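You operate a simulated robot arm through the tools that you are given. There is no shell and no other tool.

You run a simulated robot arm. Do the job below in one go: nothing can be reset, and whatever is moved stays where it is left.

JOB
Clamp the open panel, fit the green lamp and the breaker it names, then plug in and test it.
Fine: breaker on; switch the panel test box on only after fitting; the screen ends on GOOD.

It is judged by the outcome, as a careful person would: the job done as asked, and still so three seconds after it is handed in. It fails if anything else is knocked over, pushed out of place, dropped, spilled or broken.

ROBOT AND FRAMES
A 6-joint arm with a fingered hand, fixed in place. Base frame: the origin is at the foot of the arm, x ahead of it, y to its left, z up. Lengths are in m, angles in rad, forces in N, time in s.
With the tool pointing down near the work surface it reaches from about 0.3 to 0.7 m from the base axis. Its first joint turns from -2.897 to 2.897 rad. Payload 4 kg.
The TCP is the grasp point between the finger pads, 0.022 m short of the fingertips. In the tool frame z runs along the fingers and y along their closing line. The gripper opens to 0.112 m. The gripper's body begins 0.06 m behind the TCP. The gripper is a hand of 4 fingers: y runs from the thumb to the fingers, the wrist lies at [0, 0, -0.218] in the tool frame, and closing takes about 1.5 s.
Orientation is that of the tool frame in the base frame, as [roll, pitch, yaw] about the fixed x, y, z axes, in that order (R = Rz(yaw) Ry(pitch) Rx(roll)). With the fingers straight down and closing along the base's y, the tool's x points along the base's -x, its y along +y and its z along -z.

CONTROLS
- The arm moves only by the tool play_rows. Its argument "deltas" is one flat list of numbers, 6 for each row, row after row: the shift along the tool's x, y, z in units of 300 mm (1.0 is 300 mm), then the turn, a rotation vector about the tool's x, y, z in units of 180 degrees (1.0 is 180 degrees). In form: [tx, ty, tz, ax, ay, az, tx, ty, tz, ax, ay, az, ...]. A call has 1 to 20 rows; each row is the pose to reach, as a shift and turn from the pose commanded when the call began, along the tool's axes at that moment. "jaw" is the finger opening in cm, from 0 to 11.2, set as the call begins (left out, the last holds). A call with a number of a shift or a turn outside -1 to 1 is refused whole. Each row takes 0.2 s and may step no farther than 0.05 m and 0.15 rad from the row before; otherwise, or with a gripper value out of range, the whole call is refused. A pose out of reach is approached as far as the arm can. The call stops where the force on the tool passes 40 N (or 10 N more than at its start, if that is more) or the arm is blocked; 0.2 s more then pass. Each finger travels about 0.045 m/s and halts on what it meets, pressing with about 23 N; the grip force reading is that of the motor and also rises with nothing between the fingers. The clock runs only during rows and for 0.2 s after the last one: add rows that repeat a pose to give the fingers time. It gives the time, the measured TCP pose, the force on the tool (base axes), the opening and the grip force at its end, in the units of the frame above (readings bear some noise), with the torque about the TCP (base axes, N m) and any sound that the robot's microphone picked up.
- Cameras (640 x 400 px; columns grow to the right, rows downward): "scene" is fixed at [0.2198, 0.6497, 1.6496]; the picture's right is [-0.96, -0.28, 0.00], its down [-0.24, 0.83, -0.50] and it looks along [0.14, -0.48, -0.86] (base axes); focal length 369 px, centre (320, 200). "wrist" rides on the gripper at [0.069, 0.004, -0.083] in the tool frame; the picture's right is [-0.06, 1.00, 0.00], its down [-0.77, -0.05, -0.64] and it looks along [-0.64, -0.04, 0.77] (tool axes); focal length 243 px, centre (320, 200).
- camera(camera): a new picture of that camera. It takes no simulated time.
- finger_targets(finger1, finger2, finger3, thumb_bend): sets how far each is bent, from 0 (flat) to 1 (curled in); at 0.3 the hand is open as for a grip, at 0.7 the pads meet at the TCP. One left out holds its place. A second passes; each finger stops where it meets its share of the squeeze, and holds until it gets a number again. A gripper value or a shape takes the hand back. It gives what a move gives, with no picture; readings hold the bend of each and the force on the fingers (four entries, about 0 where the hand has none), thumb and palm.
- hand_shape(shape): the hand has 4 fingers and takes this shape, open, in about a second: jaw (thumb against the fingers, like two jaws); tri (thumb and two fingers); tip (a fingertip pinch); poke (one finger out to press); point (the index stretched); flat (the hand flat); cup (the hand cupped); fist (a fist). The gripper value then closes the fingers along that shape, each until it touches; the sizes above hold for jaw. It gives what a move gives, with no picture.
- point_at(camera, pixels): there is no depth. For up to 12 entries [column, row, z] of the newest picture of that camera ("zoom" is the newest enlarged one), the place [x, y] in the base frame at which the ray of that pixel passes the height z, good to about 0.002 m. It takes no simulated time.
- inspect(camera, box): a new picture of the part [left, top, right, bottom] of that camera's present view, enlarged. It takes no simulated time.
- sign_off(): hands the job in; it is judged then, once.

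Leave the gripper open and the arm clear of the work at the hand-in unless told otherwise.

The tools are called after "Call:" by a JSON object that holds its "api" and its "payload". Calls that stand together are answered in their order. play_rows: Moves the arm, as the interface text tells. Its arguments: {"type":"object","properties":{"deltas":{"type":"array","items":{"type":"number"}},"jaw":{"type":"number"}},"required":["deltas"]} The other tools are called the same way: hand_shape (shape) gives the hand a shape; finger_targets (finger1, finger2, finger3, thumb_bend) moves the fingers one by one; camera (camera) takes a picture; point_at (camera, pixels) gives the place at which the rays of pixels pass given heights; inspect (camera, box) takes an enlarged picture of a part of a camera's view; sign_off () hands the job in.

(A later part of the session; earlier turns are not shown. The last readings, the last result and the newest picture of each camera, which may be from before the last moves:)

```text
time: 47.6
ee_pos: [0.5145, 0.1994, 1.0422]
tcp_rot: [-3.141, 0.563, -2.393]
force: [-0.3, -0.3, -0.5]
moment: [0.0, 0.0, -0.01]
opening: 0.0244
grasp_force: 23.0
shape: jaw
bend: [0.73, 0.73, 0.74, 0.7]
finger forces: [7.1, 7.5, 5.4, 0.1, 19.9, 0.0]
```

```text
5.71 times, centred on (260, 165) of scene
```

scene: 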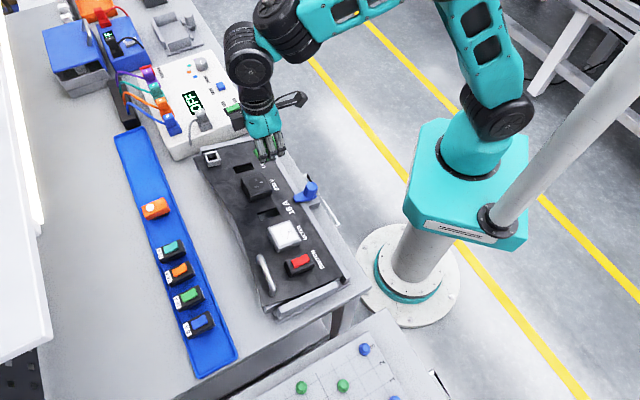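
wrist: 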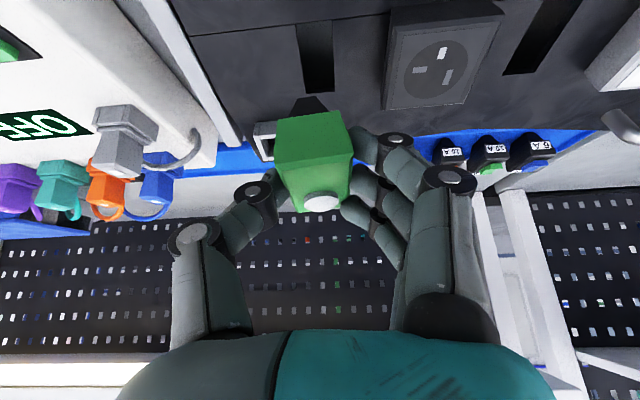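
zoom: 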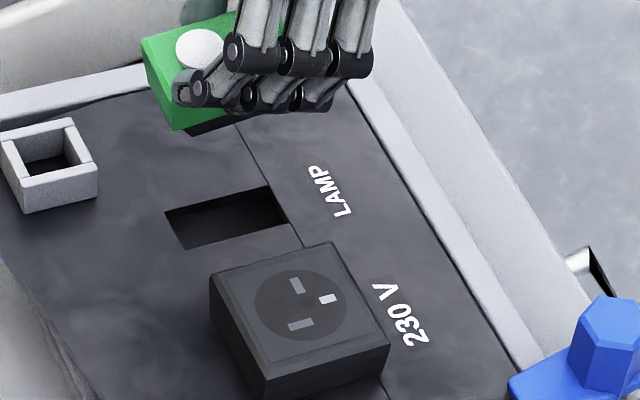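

Call:
{"api": "point_at", "payload": {"camera": "wrist", "pixels": [[296.1, 24.1, 0.93], [296.1, 24.1, 0.95], [332.4, 21, 0.93], [332.4, 21, 0.95], [304.8, 94, 0.93], [304.8, 94, 0.95], [334.5, 90.9, 0.93], [334.5, 90.9, 0.95], [394.4, 25.4, 0.95], [394.4, 25.4, 0.97], [382.6, 109.7, 0.95], [382.6, 109.7, 0.97]]}}

Call:
{"api": "point_at", "payload": {"camera": "scene", "pixels": [[250.7, 162.7, 0.93], [250.7, 162.7, 0.95], [254.7, 168.5, 0.93], [254.7, 168.5, 0.95], [232.9, 167.1, 0.93], [232.9, 167.1, 0.95], [235.8, 173.8, 0.93], [235.8, 173.8, 0.95], [262.1, 172.5, 0.95], [262.1, 172.5, 0.97], [240.7, 178.1, 0.95], [240.7, 178.1, 0.97]]}}

```text
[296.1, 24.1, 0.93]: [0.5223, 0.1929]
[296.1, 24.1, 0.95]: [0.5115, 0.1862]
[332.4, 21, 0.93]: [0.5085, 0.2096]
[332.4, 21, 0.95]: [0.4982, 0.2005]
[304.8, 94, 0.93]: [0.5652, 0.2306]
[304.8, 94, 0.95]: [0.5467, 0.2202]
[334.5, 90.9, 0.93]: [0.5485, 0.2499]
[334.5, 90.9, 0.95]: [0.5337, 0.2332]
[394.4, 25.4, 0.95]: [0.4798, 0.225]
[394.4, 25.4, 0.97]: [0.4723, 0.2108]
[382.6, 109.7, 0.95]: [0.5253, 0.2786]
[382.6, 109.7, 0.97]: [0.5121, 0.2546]
```

```text
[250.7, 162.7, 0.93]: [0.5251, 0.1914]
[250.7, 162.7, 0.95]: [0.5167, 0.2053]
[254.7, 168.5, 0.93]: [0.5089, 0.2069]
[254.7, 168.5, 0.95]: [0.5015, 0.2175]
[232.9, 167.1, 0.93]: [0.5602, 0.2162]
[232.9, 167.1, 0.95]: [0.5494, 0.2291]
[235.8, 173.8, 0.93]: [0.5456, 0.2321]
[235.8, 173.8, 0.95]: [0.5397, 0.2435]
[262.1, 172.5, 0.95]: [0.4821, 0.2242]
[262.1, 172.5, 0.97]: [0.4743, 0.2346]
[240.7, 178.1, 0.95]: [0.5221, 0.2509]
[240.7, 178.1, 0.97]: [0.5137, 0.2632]
```

All the estimates agree: slot centre is about (0.5305, 0.2165, 0.937), and the lamp's projected position matches the picture within about 1 mm. I'll shift 1.6 mm toward the finger side and lower 5 cm along the panel normal, stopping just above the slot.

Call:
{"api": "play_rows", "payload": {"deltas": [0, 0.0053, 0, 0, 0, 0, 0.014, 0.0053, 0.039, 0, 0, 0, 0.028, 0.0053, 0.078, 0, 0, 0, 0.042, 0.0053, 0.118, 0, 0, 0, 0.0563, 0.0053, 0.1568, 0, 0, 0]}}

Call:
{"api": "camera", "payload": {"camera": "wrist"}}

Call:
{"api": "inspect", "payload": {"camera": "wrist", "box": [230, 40, 430, 220]}}

Call:
{"api": "inspect", "payload": {"camera": "scene", "box": [215, 130, 285, 200]}}

```text
time: 48.8
ee_pos: [0.5224, 0.2087, 0.9936]
tcp_rot: [-3.14, 0.561, -2.393]
force: [0.3, 0.2, -1.2]
moment: [0.01, 0.0, -0.03]
opening: 0.0243
grasp_force: 23.2
shape: jaw
bend: [0.73, 0.73, 0.74, 0.7]
finger forces: [7.1, 7.5, 5.5, 0.1, 20.0, 0.0]
```

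```text
taken
```

wrist: 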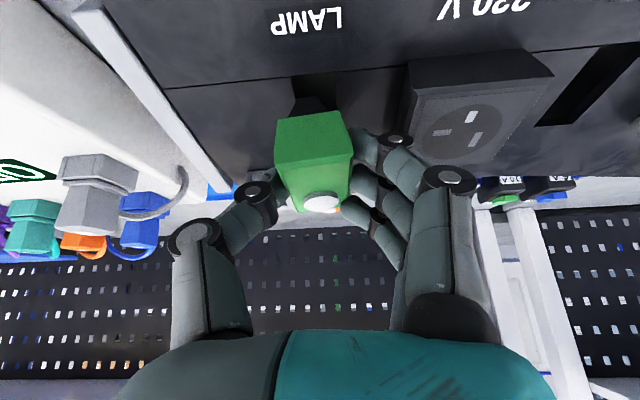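

```text
2.22 times, centred on (330, 130) of wrist
```

zoom: 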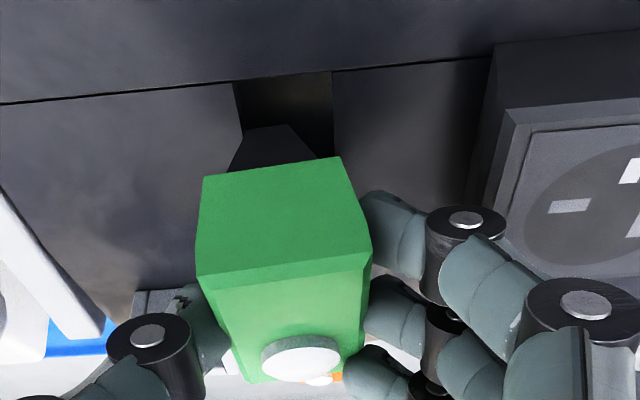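

```text
5.71 times, centred on (250, 165) of scene
```

zoom: 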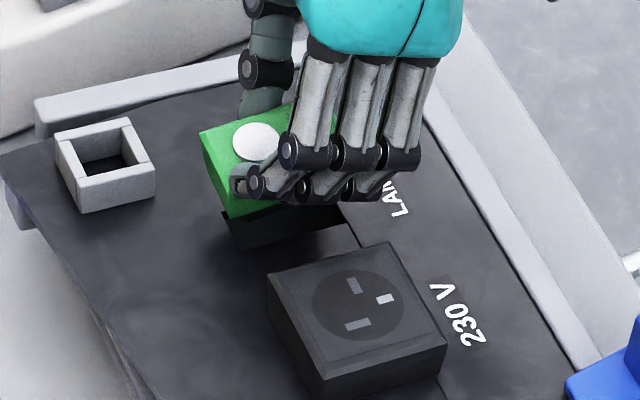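

The wrist picture shows the stub about 4 mm toward the thumb side while the lamp's top is centred, so the lamp has rolled about 5.5° in the grip. I'll counter-roll the tool by 5.5° and look again.

Call:
{"api": "play_rows", "payload": {"deltas": [0, 0, 0, -0.0153, 0, 0, 0, 0, 0, -0.0306, 0, 0]}}

Call:
{"api": "inspect", "payload": {"camera": "wrist", "box": [230, 40, 430, 220]}}

Call:
{"api": "inspect", "payload": {"camera": "scene", "box": [215, 130, 285, 200]}}

```text
time: 49.4
ee_pos: [0.5218, 0.2078, 0.9931]
tcp_rot: [3.045, 0.56, -2.393]
force: [-0.7, -0.1, -1.1]
moment: [0.0, 0.0, 0.03]
opening: 0.0242
grasp_force: 23.7
shape: jaw
bend: [0.73, 0.73, 0.74, 0.7]
finger forces: [7.1, 7.6, 5.5, 0.0, 20.0, 0.1]
```

```text
2.22 times, centred on (330, 130) of wrist
```

zoom: 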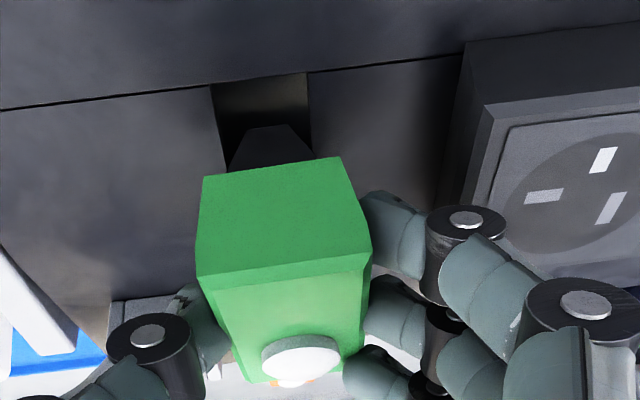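

```text
5.71 times, centred on (250, 165) of scene
```

zoom: 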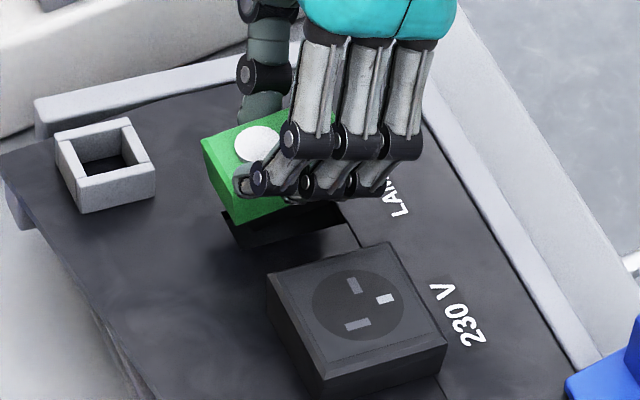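

Comparing lamp edges now with when I first gripped it, the lamp has also pitched about 6° in the fingers, near end up. I'll add 6° more tilt so the lamp is square to the panel, shift 1 mm back, and recheck.

Call:
{"api": "play_rows", "payload": {"deltas": [0, -0.0015, 0, 0, -0.017, 0, 0, -0.0033, 0, 0, -0.0333, 0, 0, -0.0033, 0, 0, -0.0333, 0]}}

Call:
{"api": "inspect", "payload": {"camera": "wrist", "box": [230, 40, 430, 220]}}

Call:
{"api": "inspect", "payload": {"camera": "scene", "box": [215, 130, 285, 200]}}

```text
time: 50.2
ee_pos: [0.5232, 0.2085, 0.9937]
tcp_rot: [3.039, 0.665, -2.404]
force: [-0.6, 0.0, -0.8]
moment: [-0.03, 0.0, -0.03]
opening: 0.0244
grasp_force: 22.4
shape: jaw
bend: [0.73, 0.73, 0.74, 0.7]
finger forces: [7.1, 7.5, 5.4, 0.1, 19.9, 0.0]
```

```text
2.22 times, centred on (330, 130) of wrist
```

zoom: 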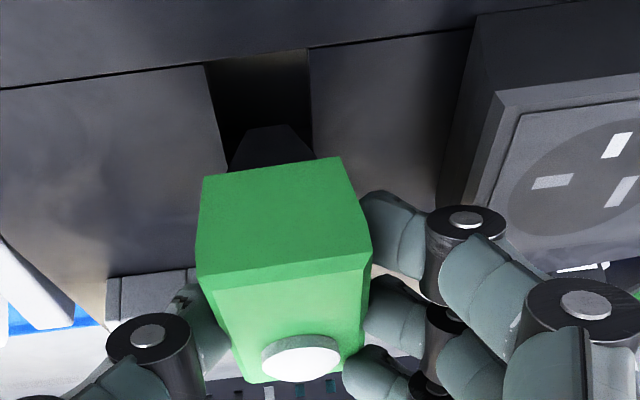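

```text
5.71 times, centred on (250, 165) of scene
```

zoom: 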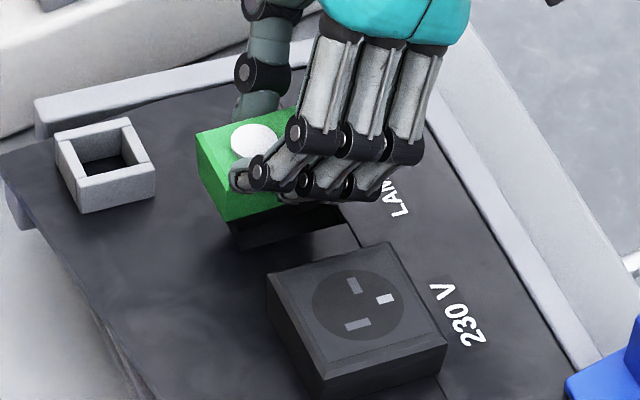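

The stub now lines up with the slot laterally. I'll nudge 1.6 mm toward the base and lower about 14 mm along the normal to start the insertion, watching the force.

Call:
{"api": "play_rows", "payload": {"deltas": [0.0047, 0, -0.0024, 0, 0, 0, 0.0105, -0.0012, 0.0096, 0, 0, 0, 0.0162, -0.0025, 0.0216, 0, 0, 0, 0.022, -0.0037, 0.0337, 0, 0, 0, 0.0249, -0.0043, 0.0397, 0, 0, 0]}}

Call:
{"api": "inspect", "payload": {"camera": "wrist", "box": [230, 40, 430, 220]}}

Call:
{"api": "inspect", "payload": {"camera": "scene", "box": [215, 130, 285, 200]}}

```text
time: 51.4
ee_pos: [0.5239, 0.2096, 0.9806]
tcp_rot: [3.04, 0.665, -2.405]
force: [-2.7, -1.4, -1.1]
moment: [-0.03, 0.08, -0.01]
opening: 0.0242
grasp_force: 23.1
shape: jaw
bend: [0.73, 0.73, 0.74, 0.7]
finger forces: [7.4, 7.9, 5.3, 0.1, 20.6, 0.0]
```

```text
2.22 times, centred on (330, 130) of wrist
```

zoom: 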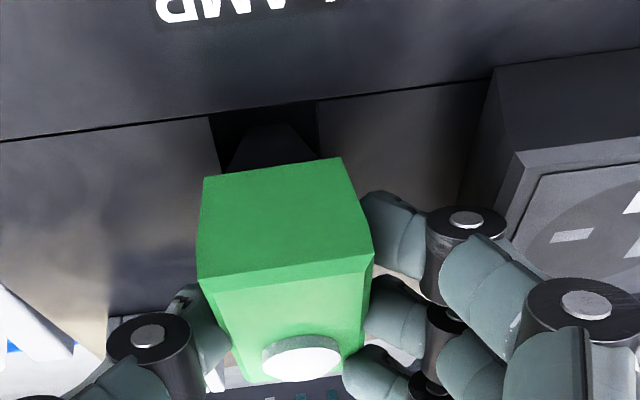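

```text
5.71 times, centred on (250, 165) of scene
```

zoom: 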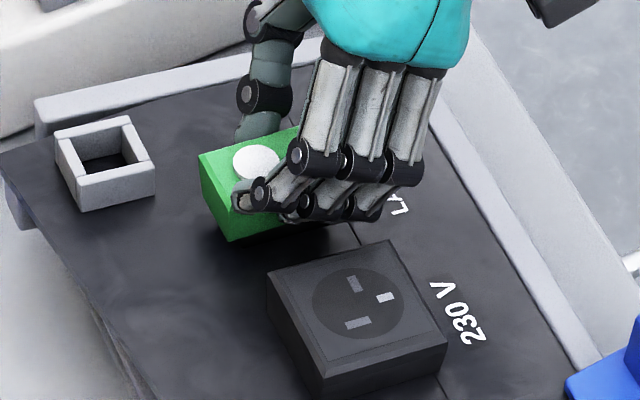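

The stub is entering the slot with very light force, but a small push toward the base suggests the far edge is rubbing. I'll shift 2 mm toward the base and continue down 8 mm.

Call:
{"api": "play_rows", "payload": {"deltas": [0.006, 0, -0.003, 0, 0, 0, 0.0103, -0.0009, 0.006, 0, 0, 0, 0.0146, -0.0018, 0.015, 0, 0, 0, 0.0175, -0.0025, 0.021, 0, 0, 0]}}

Call:
{"api": "inspect", "payload": {"camera": "wrist", "box": [230, 40, 430, 220]}}

Call:
{"api": "inspect", "payload": {"camera": "scene", "box": [215, 130, 285, 200]}}

```text
time: 52.4
ee_pos: [0.5233, 0.2082, 0.9721]
tcp_rot: [3.039, 0.663, -2.404]
force: [-0.4, -0.3, 0.1]
moment: [-0.02, 0.02, -0.02]
opening: 0.0243
grasp_force: 22.5
shape: jaw
bend: [0.73, 0.73, 0.74, 0.7]
finger forces: [7.5, 7.8, 5.6, 0.0, 20.5, 0.0]
```

```text
2.22 times, centred on (330, 130) of wrist
```

zoom: 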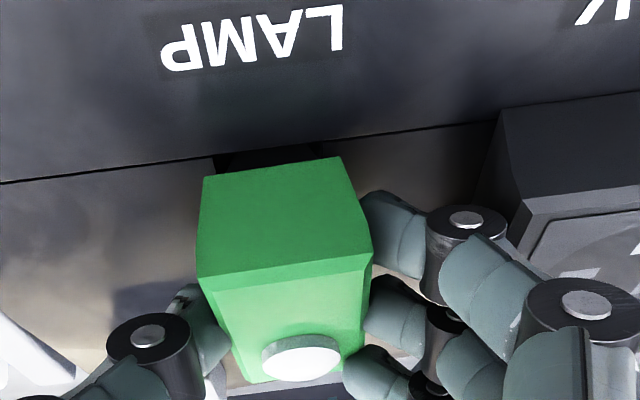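

```text
5.71 times, centred on (250, 165) of scene
```

zoom: 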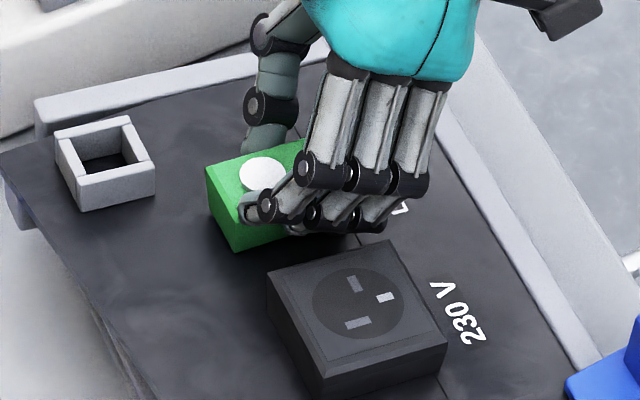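

The stub is in the slot with no force. I'll continue down another 8 mm.

Call:
{"api": "play_rows", "payload": {"deltas": [0.0043, -0.0009, 0.009, 0, 0, 0, 0.0086, -0.0019, 0.018, 0, 0, 0, 0.0115, -0.0025, 0.024, 0, 0, 0]}}

Call:
{"api": "inspect", "payload": {"camera": "wrist", "box": [230, 40, 430, 220]}}

Call:
{"api": "inspect", "payload": {"camera": "scene", "box": [215, 130, 285, 200]}}

```text
time: 53.2
ee_pos: [0.524, 0.2089, 0.9668]
tcp_rot: [3.043, 0.67, -2.407]
force: [-17.3, -15.5, 20.2]
moment: [0.17, 0.06, 0.02]
opening: 0.0271
grasp_force: 23.0
shape: jaw
bend: [0.73, 0.74, 0.76, 0.72]
finger forces: [8.7, 9.5, 14.2, 0.0, 24.8, 0.0]
stopped in row 3: the force on the tool passed its limit at 42 N (the readings are from after the stop); the commanded pose is now the measured one
```

```text
2.22 times, centred on (330, 130) of wrist
```

zoom: 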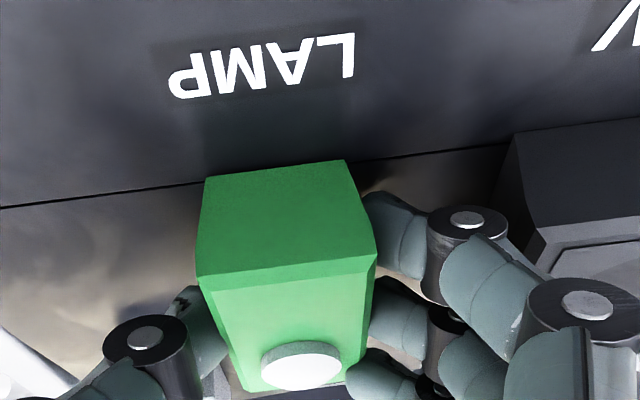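

```text
5.71 times, centred on (250, 165) of scene
```

zoom: 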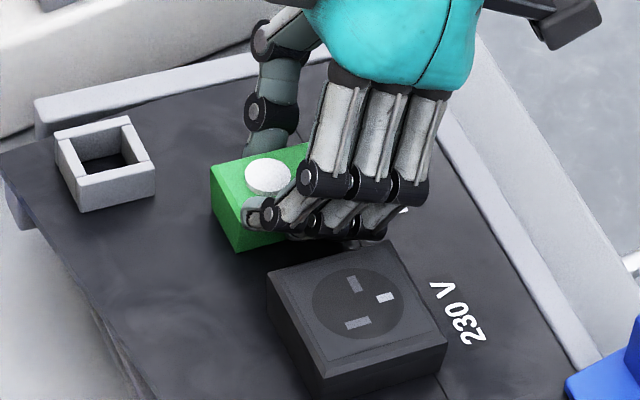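

Contact with about 30 N, and finger 3 went up to 14 N, so my inner fingertip is probably touching the panel. The stub is well inside the slot. I'll back off 1 mm, then open only the thumb to release, keeping clear of the 230 V box.

Call:
{"api": "play_rows", "payload": {"deltas": [-0.0015, 0.0003, -0.003, 0, 0, 0, -0.0015, 0.0003, -0.003, 0, 0, 0]}}

Call:
{"api": "finger_targets", "payload": {"thumb_bend": 0.5}}

Call:
{"api": "camera", "payload": {"camera": "wrist"}}

Call:
{"api": "inspect", "payload": {"camera": "scene", "box": [215, 130, 285, 200]}}

```text
time: 53.8
ee_pos: [0.5251, 0.2093, 0.9659]
tcp_rot: [3.041, 0.667, -2.404]
force: [-17.5, -15.9, 17.8]
moment: [0.13, 0.09, 0.02]
opening: 0.0275
grasp_force: 22.7
shape: jaw
bend: [0.73, 0.74, 0.76, 0.72]
finger forces: [8.8, 9.5, 13.4, 0.1, 24.9, 0.0]
```

```text
time: 54.8
ee_pos: [0.5222, 0.2095, 0.9676]
tcp_rot: [3.037, 0.668, -2.407]
force: [-31.3, 7.6, 13.1]
moment: [0.21, 0.05, 0.39]
opening: 0.0323
grasp_force: 17.0
shape: fingers
bend: [0.74, 0.74, 0.76, 0.53]
finger forces: [7.8, 8.1, 11.3, 0.0, 7.9, 0.0]
```

```text
taken
```

wrist: 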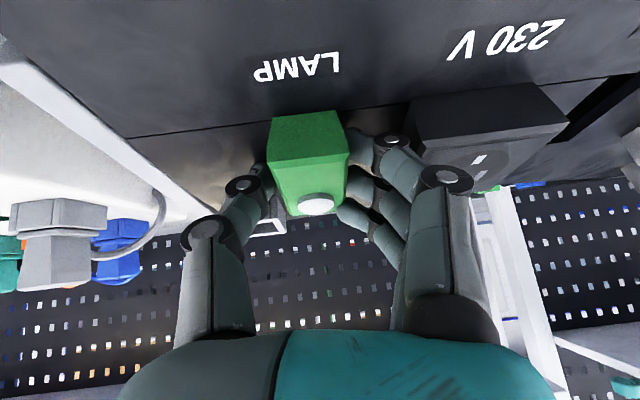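

```text
5.71 times, centred on (250, 165) of scene
```

zoom: 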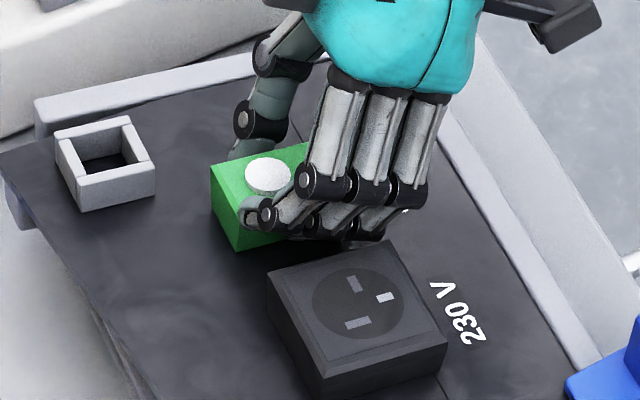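

The thumb is off, but the fingers still press the lamp sideways. I'll ease the fingers slightly.

Call:
{"api": "finger_targets", "payload": {"finger1": 0.7, "finger2": 0.7, "finger3": 0.7, "thumb_bend": 0.5}}

Call:
{"api": "camera", "payload": {"camera": "wrist"}}

Call:
{"api": "inspect", "payload": {"camera": "wrist", "box": [230, 40, 430, 220]}}

Call:
{"api": "inspect", "payload": {"camera": "scene", "box": [215, 130, 285, 200]}}

```text
time: 55.8
ee_pos: [0.5239, 0.2096, 0.9689]
tcp_rot: [3.038, 0.673, -2.405]
force: [-27.0, -0.2, 25.1]
moment: [0.56, 0.19, 0.46]
opening: 0.0393
grasp_force: 17.5
shape: fingers
bend: [0.68, 0.65, 0.72, 0.5]
finger forces: [11.9, 5.0, 18.9, 0.1, 0.0, 0.0]
```

```text
taken
```

wrist: 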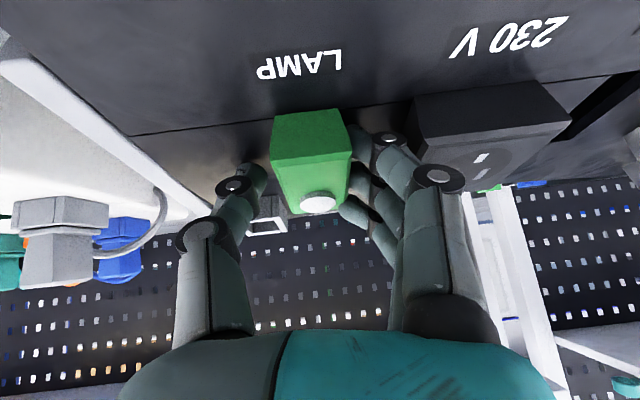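

```text
2.22 times, centred on (330, 130) of wrist
```

zoom: 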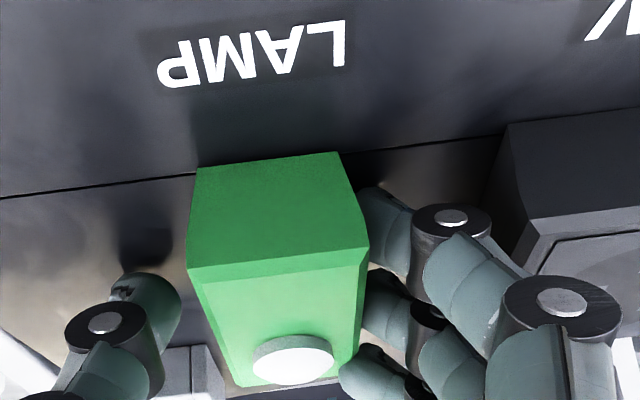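

```text
5.71 times, centred on (250, 165) of scene
```

zoom: 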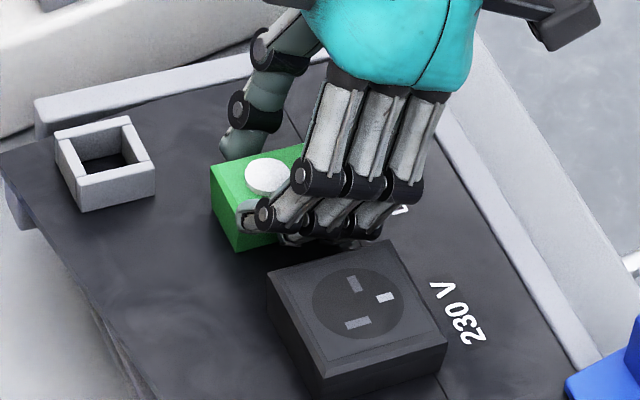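

The thumb is clear. I'll shift the hand 2.5 mm away from the lamp, toward the fingers, and rise slightly to unload it.

Call:
{"api": "play_rows", "payload": {"deltas": [-0.0014, 0.004, -0.003, 0, 0, 0, -0.0028, 0.008, -0.006, 0, 0, 0, -0.0028, 0.0085, -0.006, 0, 0, 0]}}

Call:
{"api": "inspect", "payload": {"camera": "wrist", "box": [230, 40, 430, 220]}}

```text
time: 56.6
ee_pos: [0.5233, 0.2105, 0.9683]
tcp_rot: [3.041, 0.669, -2.404]
force: [-19.7, 2.5, 14.0]
moment: [0.4, 0.03, 0.35]
opening: 0.0381
grasp_force: 11.7
shape: fingers
bend: [0.66, 0.65, 0.72, 0.5]
finger forces: [3.8, 4.5, 15.7, 0.0, 0.0, 0.0]
```

```text
2.22 times, centred on (330, 130) of wrist
```

zoom: 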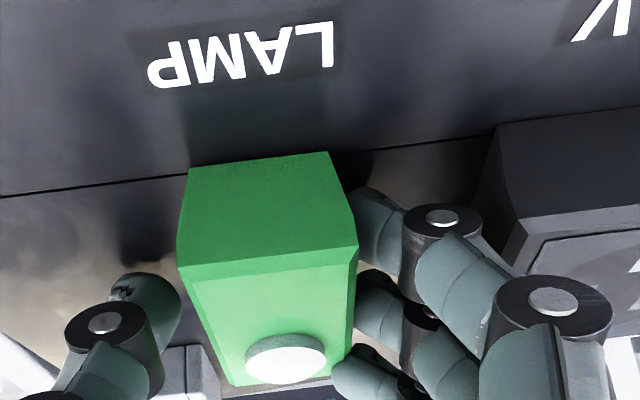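

It's unloading. I'll continue the same way, 2 mm sideways and 3 mm up.

Call:
{"api": "play_rows", "payload": {"deltas": [-0.002, 0.0035, -0.005, 0, 0, 0, -0.004, 0.007, -0.009, 0, 0, 0, -0.004, 0.007, -0.009, 0, 0, 0]}}

Call:
{"api": "inspect", "payload": {"camera": "wrist", "box": [230, 40, 430, 220]}}

Call:
{"api": "inspect", "payload": {"camera": "scene", "box": [215, 130, 285, 200]}}

```text
time: 57.4
ee_pos: [0.5209, 0.2112, 0.9721]
tcp_rot: [3.042, 0.668, -2.406]
force: [-9.5, 3.2, -1.1]
moment: [0.15, -0.01, 0.15]
opening: 0.0371
grasp_force: 6.4
shape: fingers
bend: [0.65, 0.64, 0.7, 0.5]
finger forces: [2.8, 3.2, 6.6, 0.0, 0.1, 0.0]
```

```text
2.22 times, centred on (330, 130) of wrist
```

zoom: 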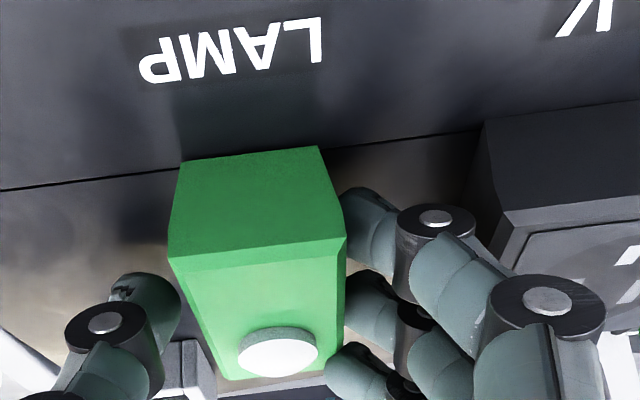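

```text
5.71 times, centred on (250, 165) of scene
```

zoom: 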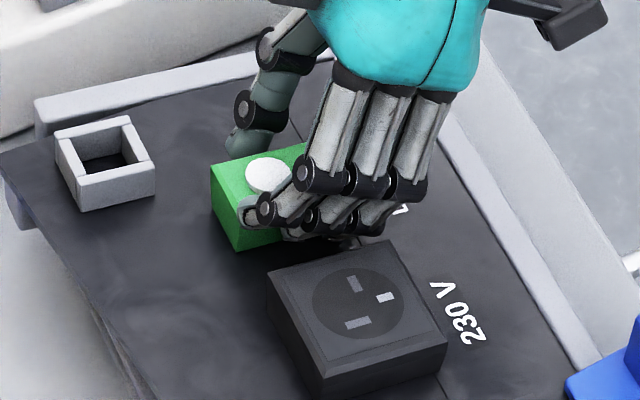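

The force is down to about 10 N and the lamp is staying put. One more step, then I'll lift away along the normal.

Call:
{"api": "play_rows", "payload": {"deltas": [-0.002, 0.004, -0.005, 0, 0, 0, -0.004, 0.008, -0.01, 0, 0, 0, -0.012, 0.009, -0.026, 0, 0, 0, -0.035, 0.014, -0.07, 0, 0, 0, -0.08, 0.02, -0.16, 0, 0, 0]}}

Call:
{"api": "camera", "payload": {"camera": "wrist"}}

Call:
{"api": "inspect", "payload": {"camera": "scene", "box": [205, 130, 285, 200]}}

```text
time: 58.6
ee_pos: [0.511, 0.204, 1.0233]
tcp_rot: [3.042, 0.67, -2.407]
force: [0.2, 1.0, 0.1]
moment: [-0.01, 0.02, 0.02]
opening: 0.0316
grasp_force: 0.0
shape: fingers
bend: [0.7, 0.7, 0.7, 0.5]
finger forces: [0.0, 0.0, 0.0, 0.0, 0.1, 0.0]
```

```text
taken
```

wrist: 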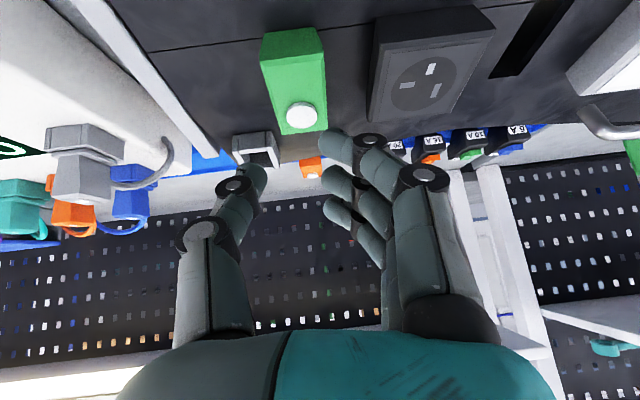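

```text
5.71 times, centred on (245, 165) of scene
```

zoom: 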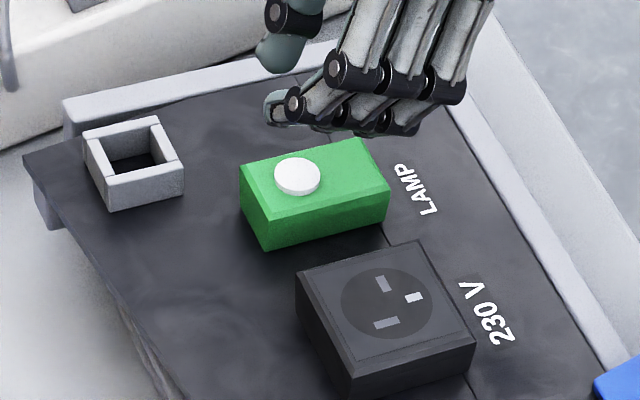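

The lamp stands in the slot on its own. I'll zoom to see whether it is fully seated.

Call:
{"api": "inspect", "payload": {"camera": "wrist", "box": [230, 0, 390, 150]}}

Call:
{"api": "inspect", "payload": {"camera": "scene", "box": [228, 145, 268, 180]}}

```text
2.67 times, centred on (310, 75) of wrist
```

zoom: 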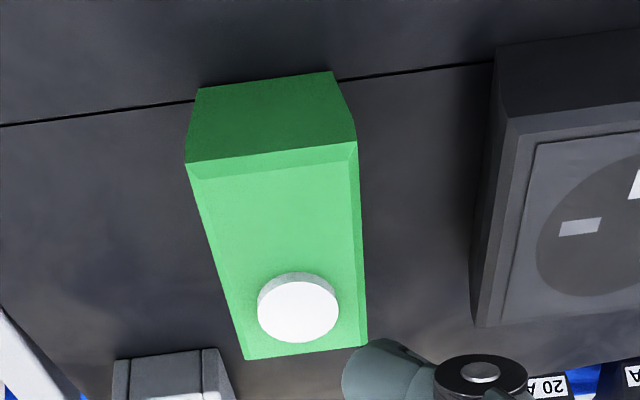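

```text
11.43 times, centred on (248, 162) of scene
```

zoom: 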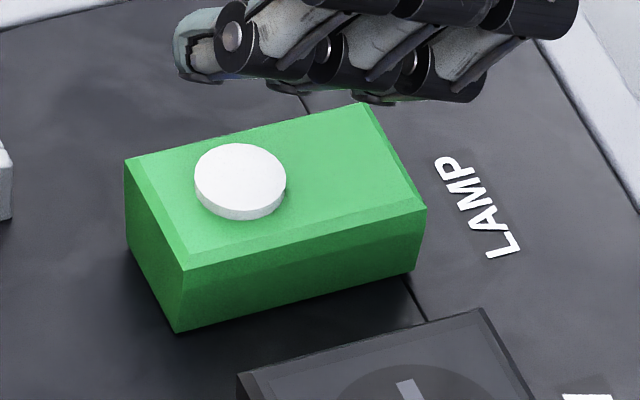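

The lamp looks flush on the panel with no gap. Next is the 16 A breaker with the orange rocker. I'll rise, level the tool, and move to look at the rail.

Call:
{"api": "play_rows", "payload": {"deltas": [-0.071, 0.076, -0.05, 0.006, 0.0427, 0, -0.143, 0.153, -0.05, 0.012, 0.0853, 0, -0.214, 0.229, -0.03, 0.018, 0.128, 0, -0.286, 0.306, 0, 0.024, 0.1706, 0, -0.357, 0.382, 0.04, 0.0306, 0.2133, 0], "jaw": 3.6}}

Call:
{"api": "camera", "payload": {"camera": "wrist"}}

Call:
{"api": "camera", "payload": {"camera": "scene"}}

```text
time: 59.8
ee_pos: [0.4962, 0.3464, 1.0909]
tcp_rot: [-3.13, -0.001, -2.374]
force: [0.5, -0.1, 0.7]
moment: [0.03, 0.03, 0.01]
opening: 0.0355
grasp_force: 0.0
shape: jaw
bend: [0.73, 0.73, 0.73, 0.7]
finger forces: [0.1, 0.1, 0.1, 0.0, 0.0, 0.0]
```

```text
taken
```

wrist: 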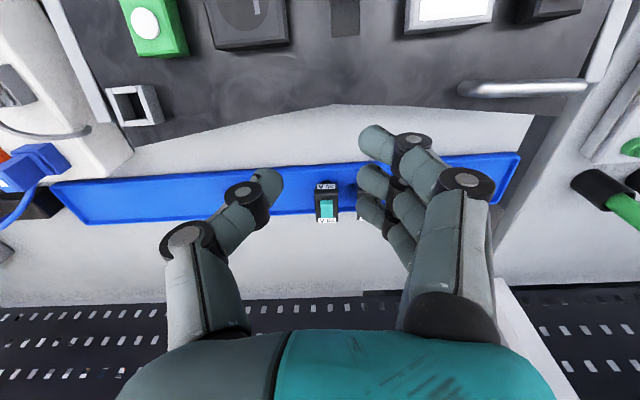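

```text
taken
```

scene: 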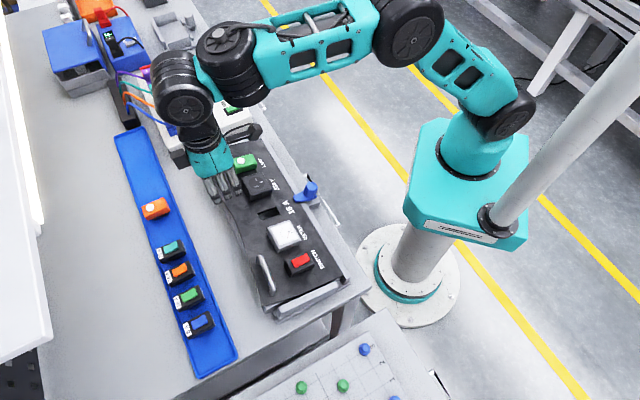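

The 16 A breaker is hidden behind the fingers. I'll slide 5.5 cm along the rail to bring it between the fingertips.

Call:
{"api": "play_rows", "payload": {"deltas": [0, 0.06, 0, -0.003, 0, 0.003, 0, 0.12, 0, -0.004, 0, 0.0067, 0, 0.183, 0, -0.004, 0, 0.0067]}}

Call:
{"api": "camera", "payload": {"camera": "wrist"}}

Call:
{"api": "inspect", "payload": {"camera": "wrist", "box": [270, 150, 390, 250]}}

Call:
{"api": "inspect", "payload": {"camera": "scene", "box": [150, 230, 220, 290]}}

```text
time: 60.6
ee_pos: [0.4593, 0.3874, 1.0897]
tcp_rot: [3.139, -0.002, -2.397]
force: [-1.0, 1.1, 0.1]
moment: [-0.02, 0.0, -0.01]
opening: 0.0354
grasp_force: 0.1
shape: jaw
bend: [0.73, 0.73, 0.73, 0.7]
finger forces: [0.0, 0.0, 0.1, 0.1, 0.0, 0.0]
```

```text
taken
```

wrist: 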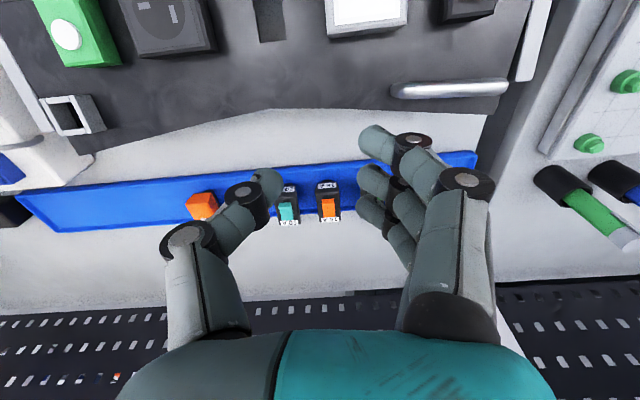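

```text
4.00 times, centred on (330, 200) of wrist
```

zoom: 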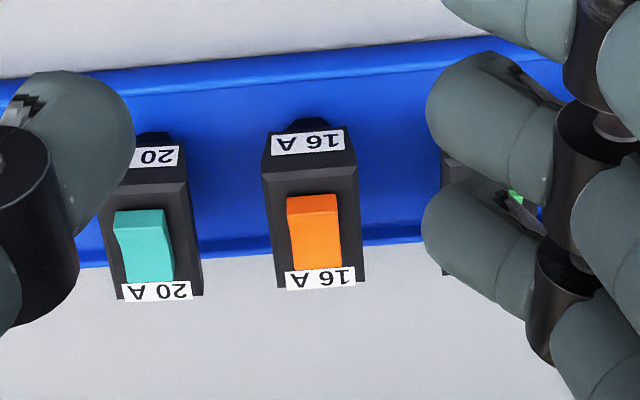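

```text
6.67 times, centred on (185, 260) of scene
```

zoom: 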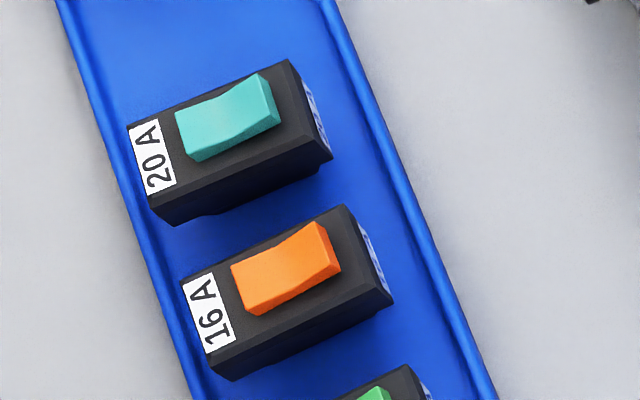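

The rocker's near end is raised, the same as on the others. I'll triangulate the top face of the 16 A breaker.

Call:
{"api": "point_at", "payload": {"camera": "wrist", "pixels": [[317.5, 196.8, 0.92], [317.5, 196.8, 0.94], [339, 193.5, 0.92], [339, 193.5, 0.94], [319.8, 222, 0.92], [319.8, 222, 0.94], [340.8, 220, 0.92], [340.8, 220, 0.94]]}}

Call:
{"api": "point_at", "payload": {"camera": "scene", "pixels": [[188.7, 260.7, 0.92], [188.7, 260.7, 0.94], [194, 273.2, 0.92], [194, 273.2, 0.94], [164, 272.4, 0.92], [164, 272.4, 0.94], [168.3, 284.5, 0.92], [168.3, 284.5, 0.94]]}}

```text
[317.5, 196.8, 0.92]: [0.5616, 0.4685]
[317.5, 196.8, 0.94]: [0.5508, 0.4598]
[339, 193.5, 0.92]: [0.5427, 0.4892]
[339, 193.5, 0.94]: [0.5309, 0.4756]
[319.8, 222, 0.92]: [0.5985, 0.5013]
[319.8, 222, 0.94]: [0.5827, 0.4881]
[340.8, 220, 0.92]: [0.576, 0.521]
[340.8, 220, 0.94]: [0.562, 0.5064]
```

```text
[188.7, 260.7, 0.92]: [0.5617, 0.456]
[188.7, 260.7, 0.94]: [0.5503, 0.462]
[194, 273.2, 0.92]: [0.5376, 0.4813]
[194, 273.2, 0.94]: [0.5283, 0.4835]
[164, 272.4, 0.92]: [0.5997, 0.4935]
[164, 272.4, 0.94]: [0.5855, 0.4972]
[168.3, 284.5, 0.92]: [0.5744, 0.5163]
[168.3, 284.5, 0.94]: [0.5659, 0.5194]
```

The 16 A breaker's top centre is about (0.563, 0.489, 0.93), about 30 × 49 mm. I'll tilt 20° first, staying inside reach so the elbow doesn't flip, and hover above it.

Call:
{"api": "play_rows", "payload": {"deltas": [0, 0, 0, 0, -0.04, 0, -0.06, 0.003, 0.03, 0, -0.08, 0, -0.16, 0.006, 0.08, 0, -0.111, 0, -0.27, 0.01, 0.15, 0, -0.111, 0, -0.38, 0.013, 0.23, 0, -0.111, 0, -0.48, 0.016, 0.332, 0, -0.111, 0]}}

Call:
{"api": "camera", "payload": {"camera": "wrist"}}

```text
time: 62.0
ee_pos: [0.56, 0.4869, 0.9886]
tcp_rot: [3.141, 0.349, -2.397]
force: [0.3, 0.7, -0.4]
moment: [-0.03, 0.01, -0.01]
opening: 0.0354
grasp_force: 0.1
shape: jaw
bend: [0.73, 0.73, 0.73, 0.7]
finger forces: [0.1, 0.0, 0.1, 0.0, 0.1, 0.0]
```

```text
taken
```

wrist: 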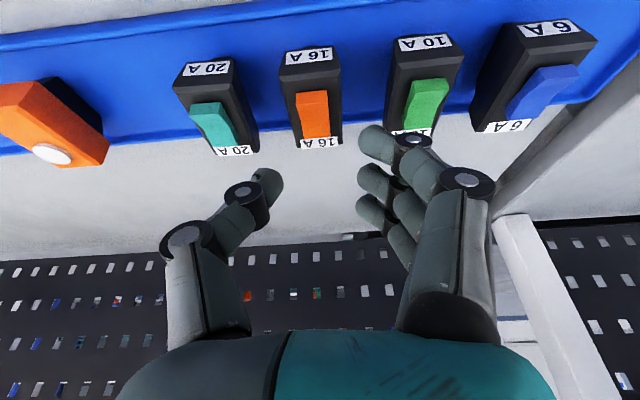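

The hover was reached normally. I'll refine the breaker's position from this closer view.

Call:
{"api": "inspect", "payload": {"camera": "wrist", "box": [250, 20, 410, 170]}}

Call:
{"api": "point_at", "payload": {"camera": "zoom", "pixels": [[120, 150, 0.93], [362, 135, 0.93], [192, 338, 0.93], [375, 325, 0.93]]}}

```text
2.67 times, centred on (330, 95) of wrist
```

zoom: 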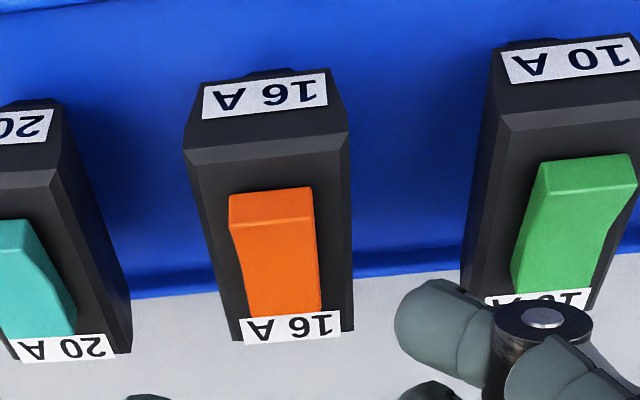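

```text
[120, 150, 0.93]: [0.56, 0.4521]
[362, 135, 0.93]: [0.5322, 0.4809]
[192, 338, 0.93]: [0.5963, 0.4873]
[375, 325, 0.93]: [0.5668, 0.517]
```

Call:
{"api": "point_at", "payload": {"camera": "zoom", "pixels": [[188, 162, 0.93], [349, 147, 0.93], [235, 342, 0.93], [355, 332, 0.93], [133, 352, 0.93], [46, 182, 0.93], [486, 132, 0.93], [462, 290, 0.93]]}}

```text
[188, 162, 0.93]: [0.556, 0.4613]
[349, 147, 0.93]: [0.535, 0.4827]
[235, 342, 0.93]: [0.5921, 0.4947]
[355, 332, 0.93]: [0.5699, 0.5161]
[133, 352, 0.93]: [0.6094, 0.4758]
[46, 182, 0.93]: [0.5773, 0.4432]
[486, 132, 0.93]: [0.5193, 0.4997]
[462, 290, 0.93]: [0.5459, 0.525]
```

The centre is confirmed at (0.5633, 0.4887). The gap to the 10 A breaker is only about 23–25 mm, so I'll roll the tool 4° to raise the finger side, narrow to 3.4 cm, and descend to z ≈ 0.953 for a check.

Call:
{"api": "play_rows", "payload": {"deltas": [-0.0093, -0.0073, 0.0033, -0.0222, 0, 0, 0.0135, -0.0073, 0.066, -0.0222, 0, 0, 0.0306, -0.0073, 0.113, -0.0222, 0, 0], "jaw": 3.4}}

Call:
{"api": "camera", "payload": {"camera": "wrist"}}

Call:
{"api": "inspect", "payload": {"camera": "wrist", "box": [210, 80, 430, 230]}}

Call:
{"api": "inspect", "payload": {"camera": "scene", "box": [140, 220, 220, 300]}}

```text
time: 62.8
ee_pos: [0.5647, 0.487, 0.9532]
tcp_rot: [3.07, 0.347, -2.397]
force: [-0.2, 0.7, 0.1]
moment: [0.01, -0.03, 0.0]
opening: 0.0342
grasp_force: 0.0
shape: jaw
bend: [0.73, 0.73, 0.73, 0.7]
finger forces: [0.0, 0.1, 0.1, 0.1, 0.0, 0.0]
```

```text
taken
```

wrist: 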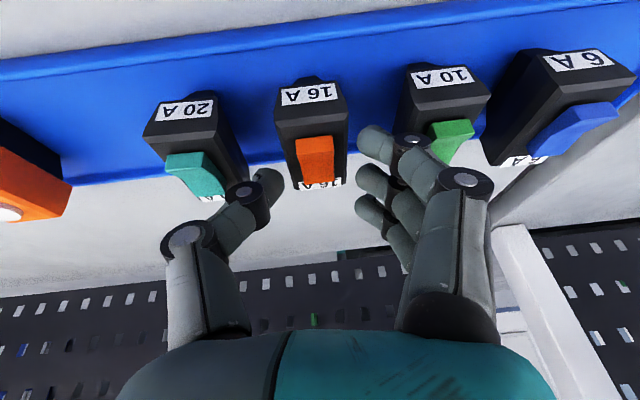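

```text
2.67 times, centred on (320, 155) of wrist
```

zoom: 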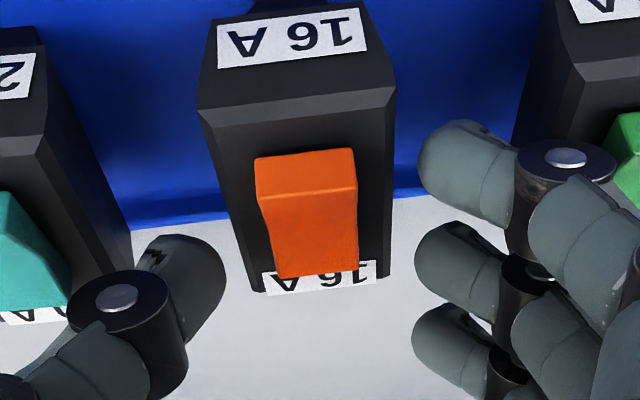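

```text
5.00 times, centred on (180, 260) of scene
```

zoom: 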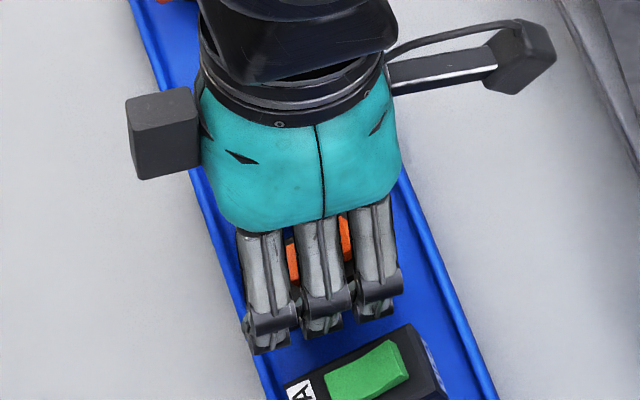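

The breaker is centred between the tips. I'll lower the last 12 mm.

Call:
{"api": "play_rows", "payload": {"deltas": [0.005, -0.0009, 0.0125, 0, 0, 0, 0.009, -0.0018, 0.025, 0, 0, 0, 0.0143, -0.0027, 0.039, 0, 0, 0]}}

Call:
{"api": "inspect", "payload": {"camera": "wrist", "box": [210, 80, 430, 230]}}

Call:
{"api": "inspect", "payload": {"camera": "scene", "box": [140, 220, 220, 300]}}

```text
time: 63.6
ee_pos: [0.5637, 0.4879, 0.9414]
tcp_rot: [3.072, 0.348, -2.397]
force: [0.4, -0.4, 0.5]
moment: [0.01, 0.02, 0.03]
opening: 0.0343
grasp_force: 0.0
shape: jaw
bend: [0.73, 0.73, 0.73, 0.7]
finger forces: [0.0, 0.1, 0.1, 0.0, 0.0, 0.1]
```

```text
2.67 times, centred on (320, 155) of wrist
```

zoom: 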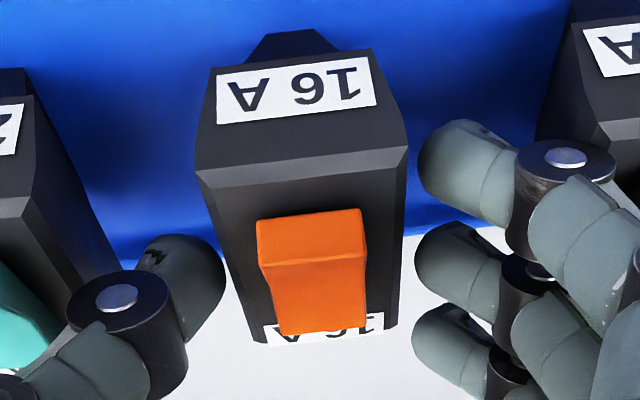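

```text
5.00 times, centred on (180, 260) of scene
```

zoom: 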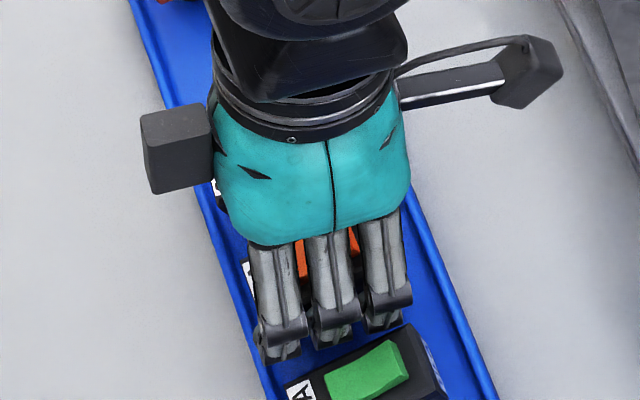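

No contact. I'll lower 1.5 mm more while closing the grip.

Call:
{"api": "play_rows", "payload": {"deltas": [0.0017, -0.0003, 0.0047, 0, 0, 0, 0.0017, -0.0003, 0.0047, 0, 0, 0, 0.0017, -0.0003, 0.0047, 0, 0, 0, 0.0017, -0.0003, 0.0047, 0, 0, 0, 0.0017, -0.0003, 0.0047, 0, 0, 0], "jaw": 0}}

Call:
{"api": "inspect", "payload": {"camera": "wrist", "box": [150, 40, 490, 240]}}

```text
time: 64.8
ee_pos: [0.5666, 0.4888, 0.9394]
tcp_rot: [3.07, 0.348, -2.395]
force: [-0.6, 1.8, 3.8]
moment: [0.11, -0.02, 0.01]
opening: 0.025
grasp_force: 23.2
shape: jaw
bend: [0.73, 0.73, 0.73, 0.7]
finger forces: [7.1, 7.0, 6.9, 0.1, 20.3, 0.1]
```

```text
1.88 times, centred on (320, 140) of wrist
```

zoom: 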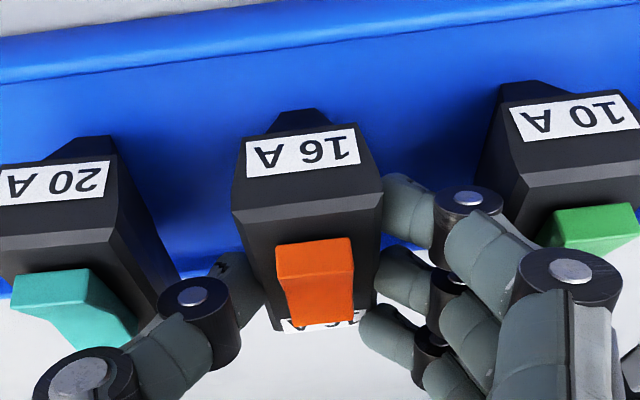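

All three fingers hold evenly (7.1, 7.0, 6.9 N). I'll lift straight up 10 cm.

Call:
{"api": "play_rows", "payload": {"deltas": [-0.006, 0.001, -0.016, 0, 0, 0, -0.023, 0.004, -0.063, 0, 0, 0, -0.046, 0.009, -0.125, 0, 0, 0, -0.08, 0.015, -0.22, 0, 0, 0, -0.114, 0.022, -0.313, 0, 0, 0]}}

Call:
{"api": "camera", "payload": {"camera": "wrist"}}

Call:
{"api": "inspect", "payload": {"camera": "wrist", "box": [150, 40, 490, 240]}}

Call:
{"api": "camera", "payload": {"camera": "scene"}}

```text
time: 66.0
ee_pos: [0.5641, 0.4907, 1.0386]
tcp_rot: [3.069, 0.346, -2.397]
force: [0.4, -0.3, -0.1]
moment: [-0.03, -0.03, -0.01]
opening: 0.0249
grasp_force: 23.3
shape: jaw
bend: [0.73, 0.73, 0.73, 0.7]
finger forces: [7.1, 7.0, 6.1, 0.1, 20.4, 0.0]
```

```text
taken
```

wrist: 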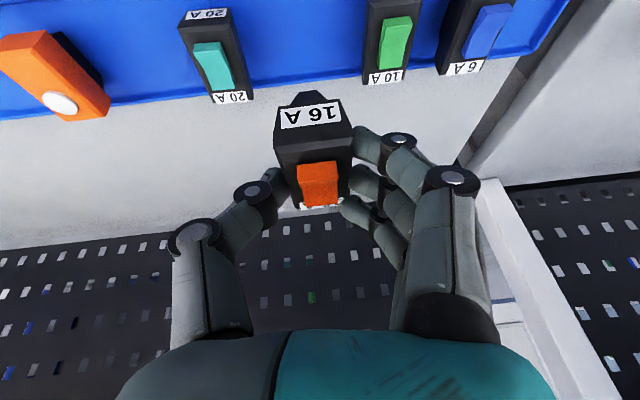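

```text
1.88 times, centred on (320, 140) of wrist
```

zoom: 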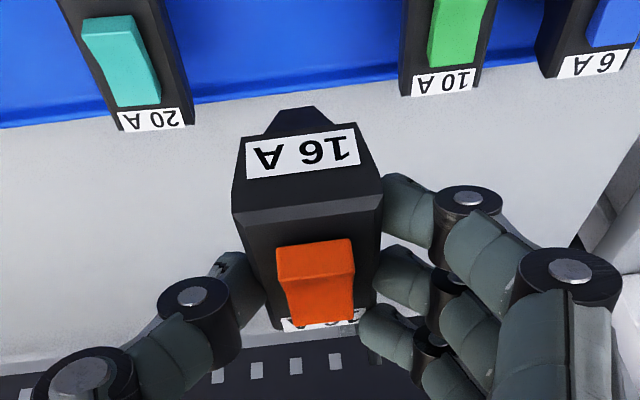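

```text
taken
```

scene: 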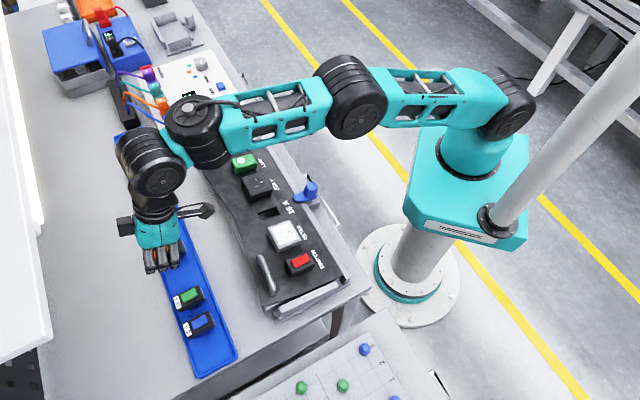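

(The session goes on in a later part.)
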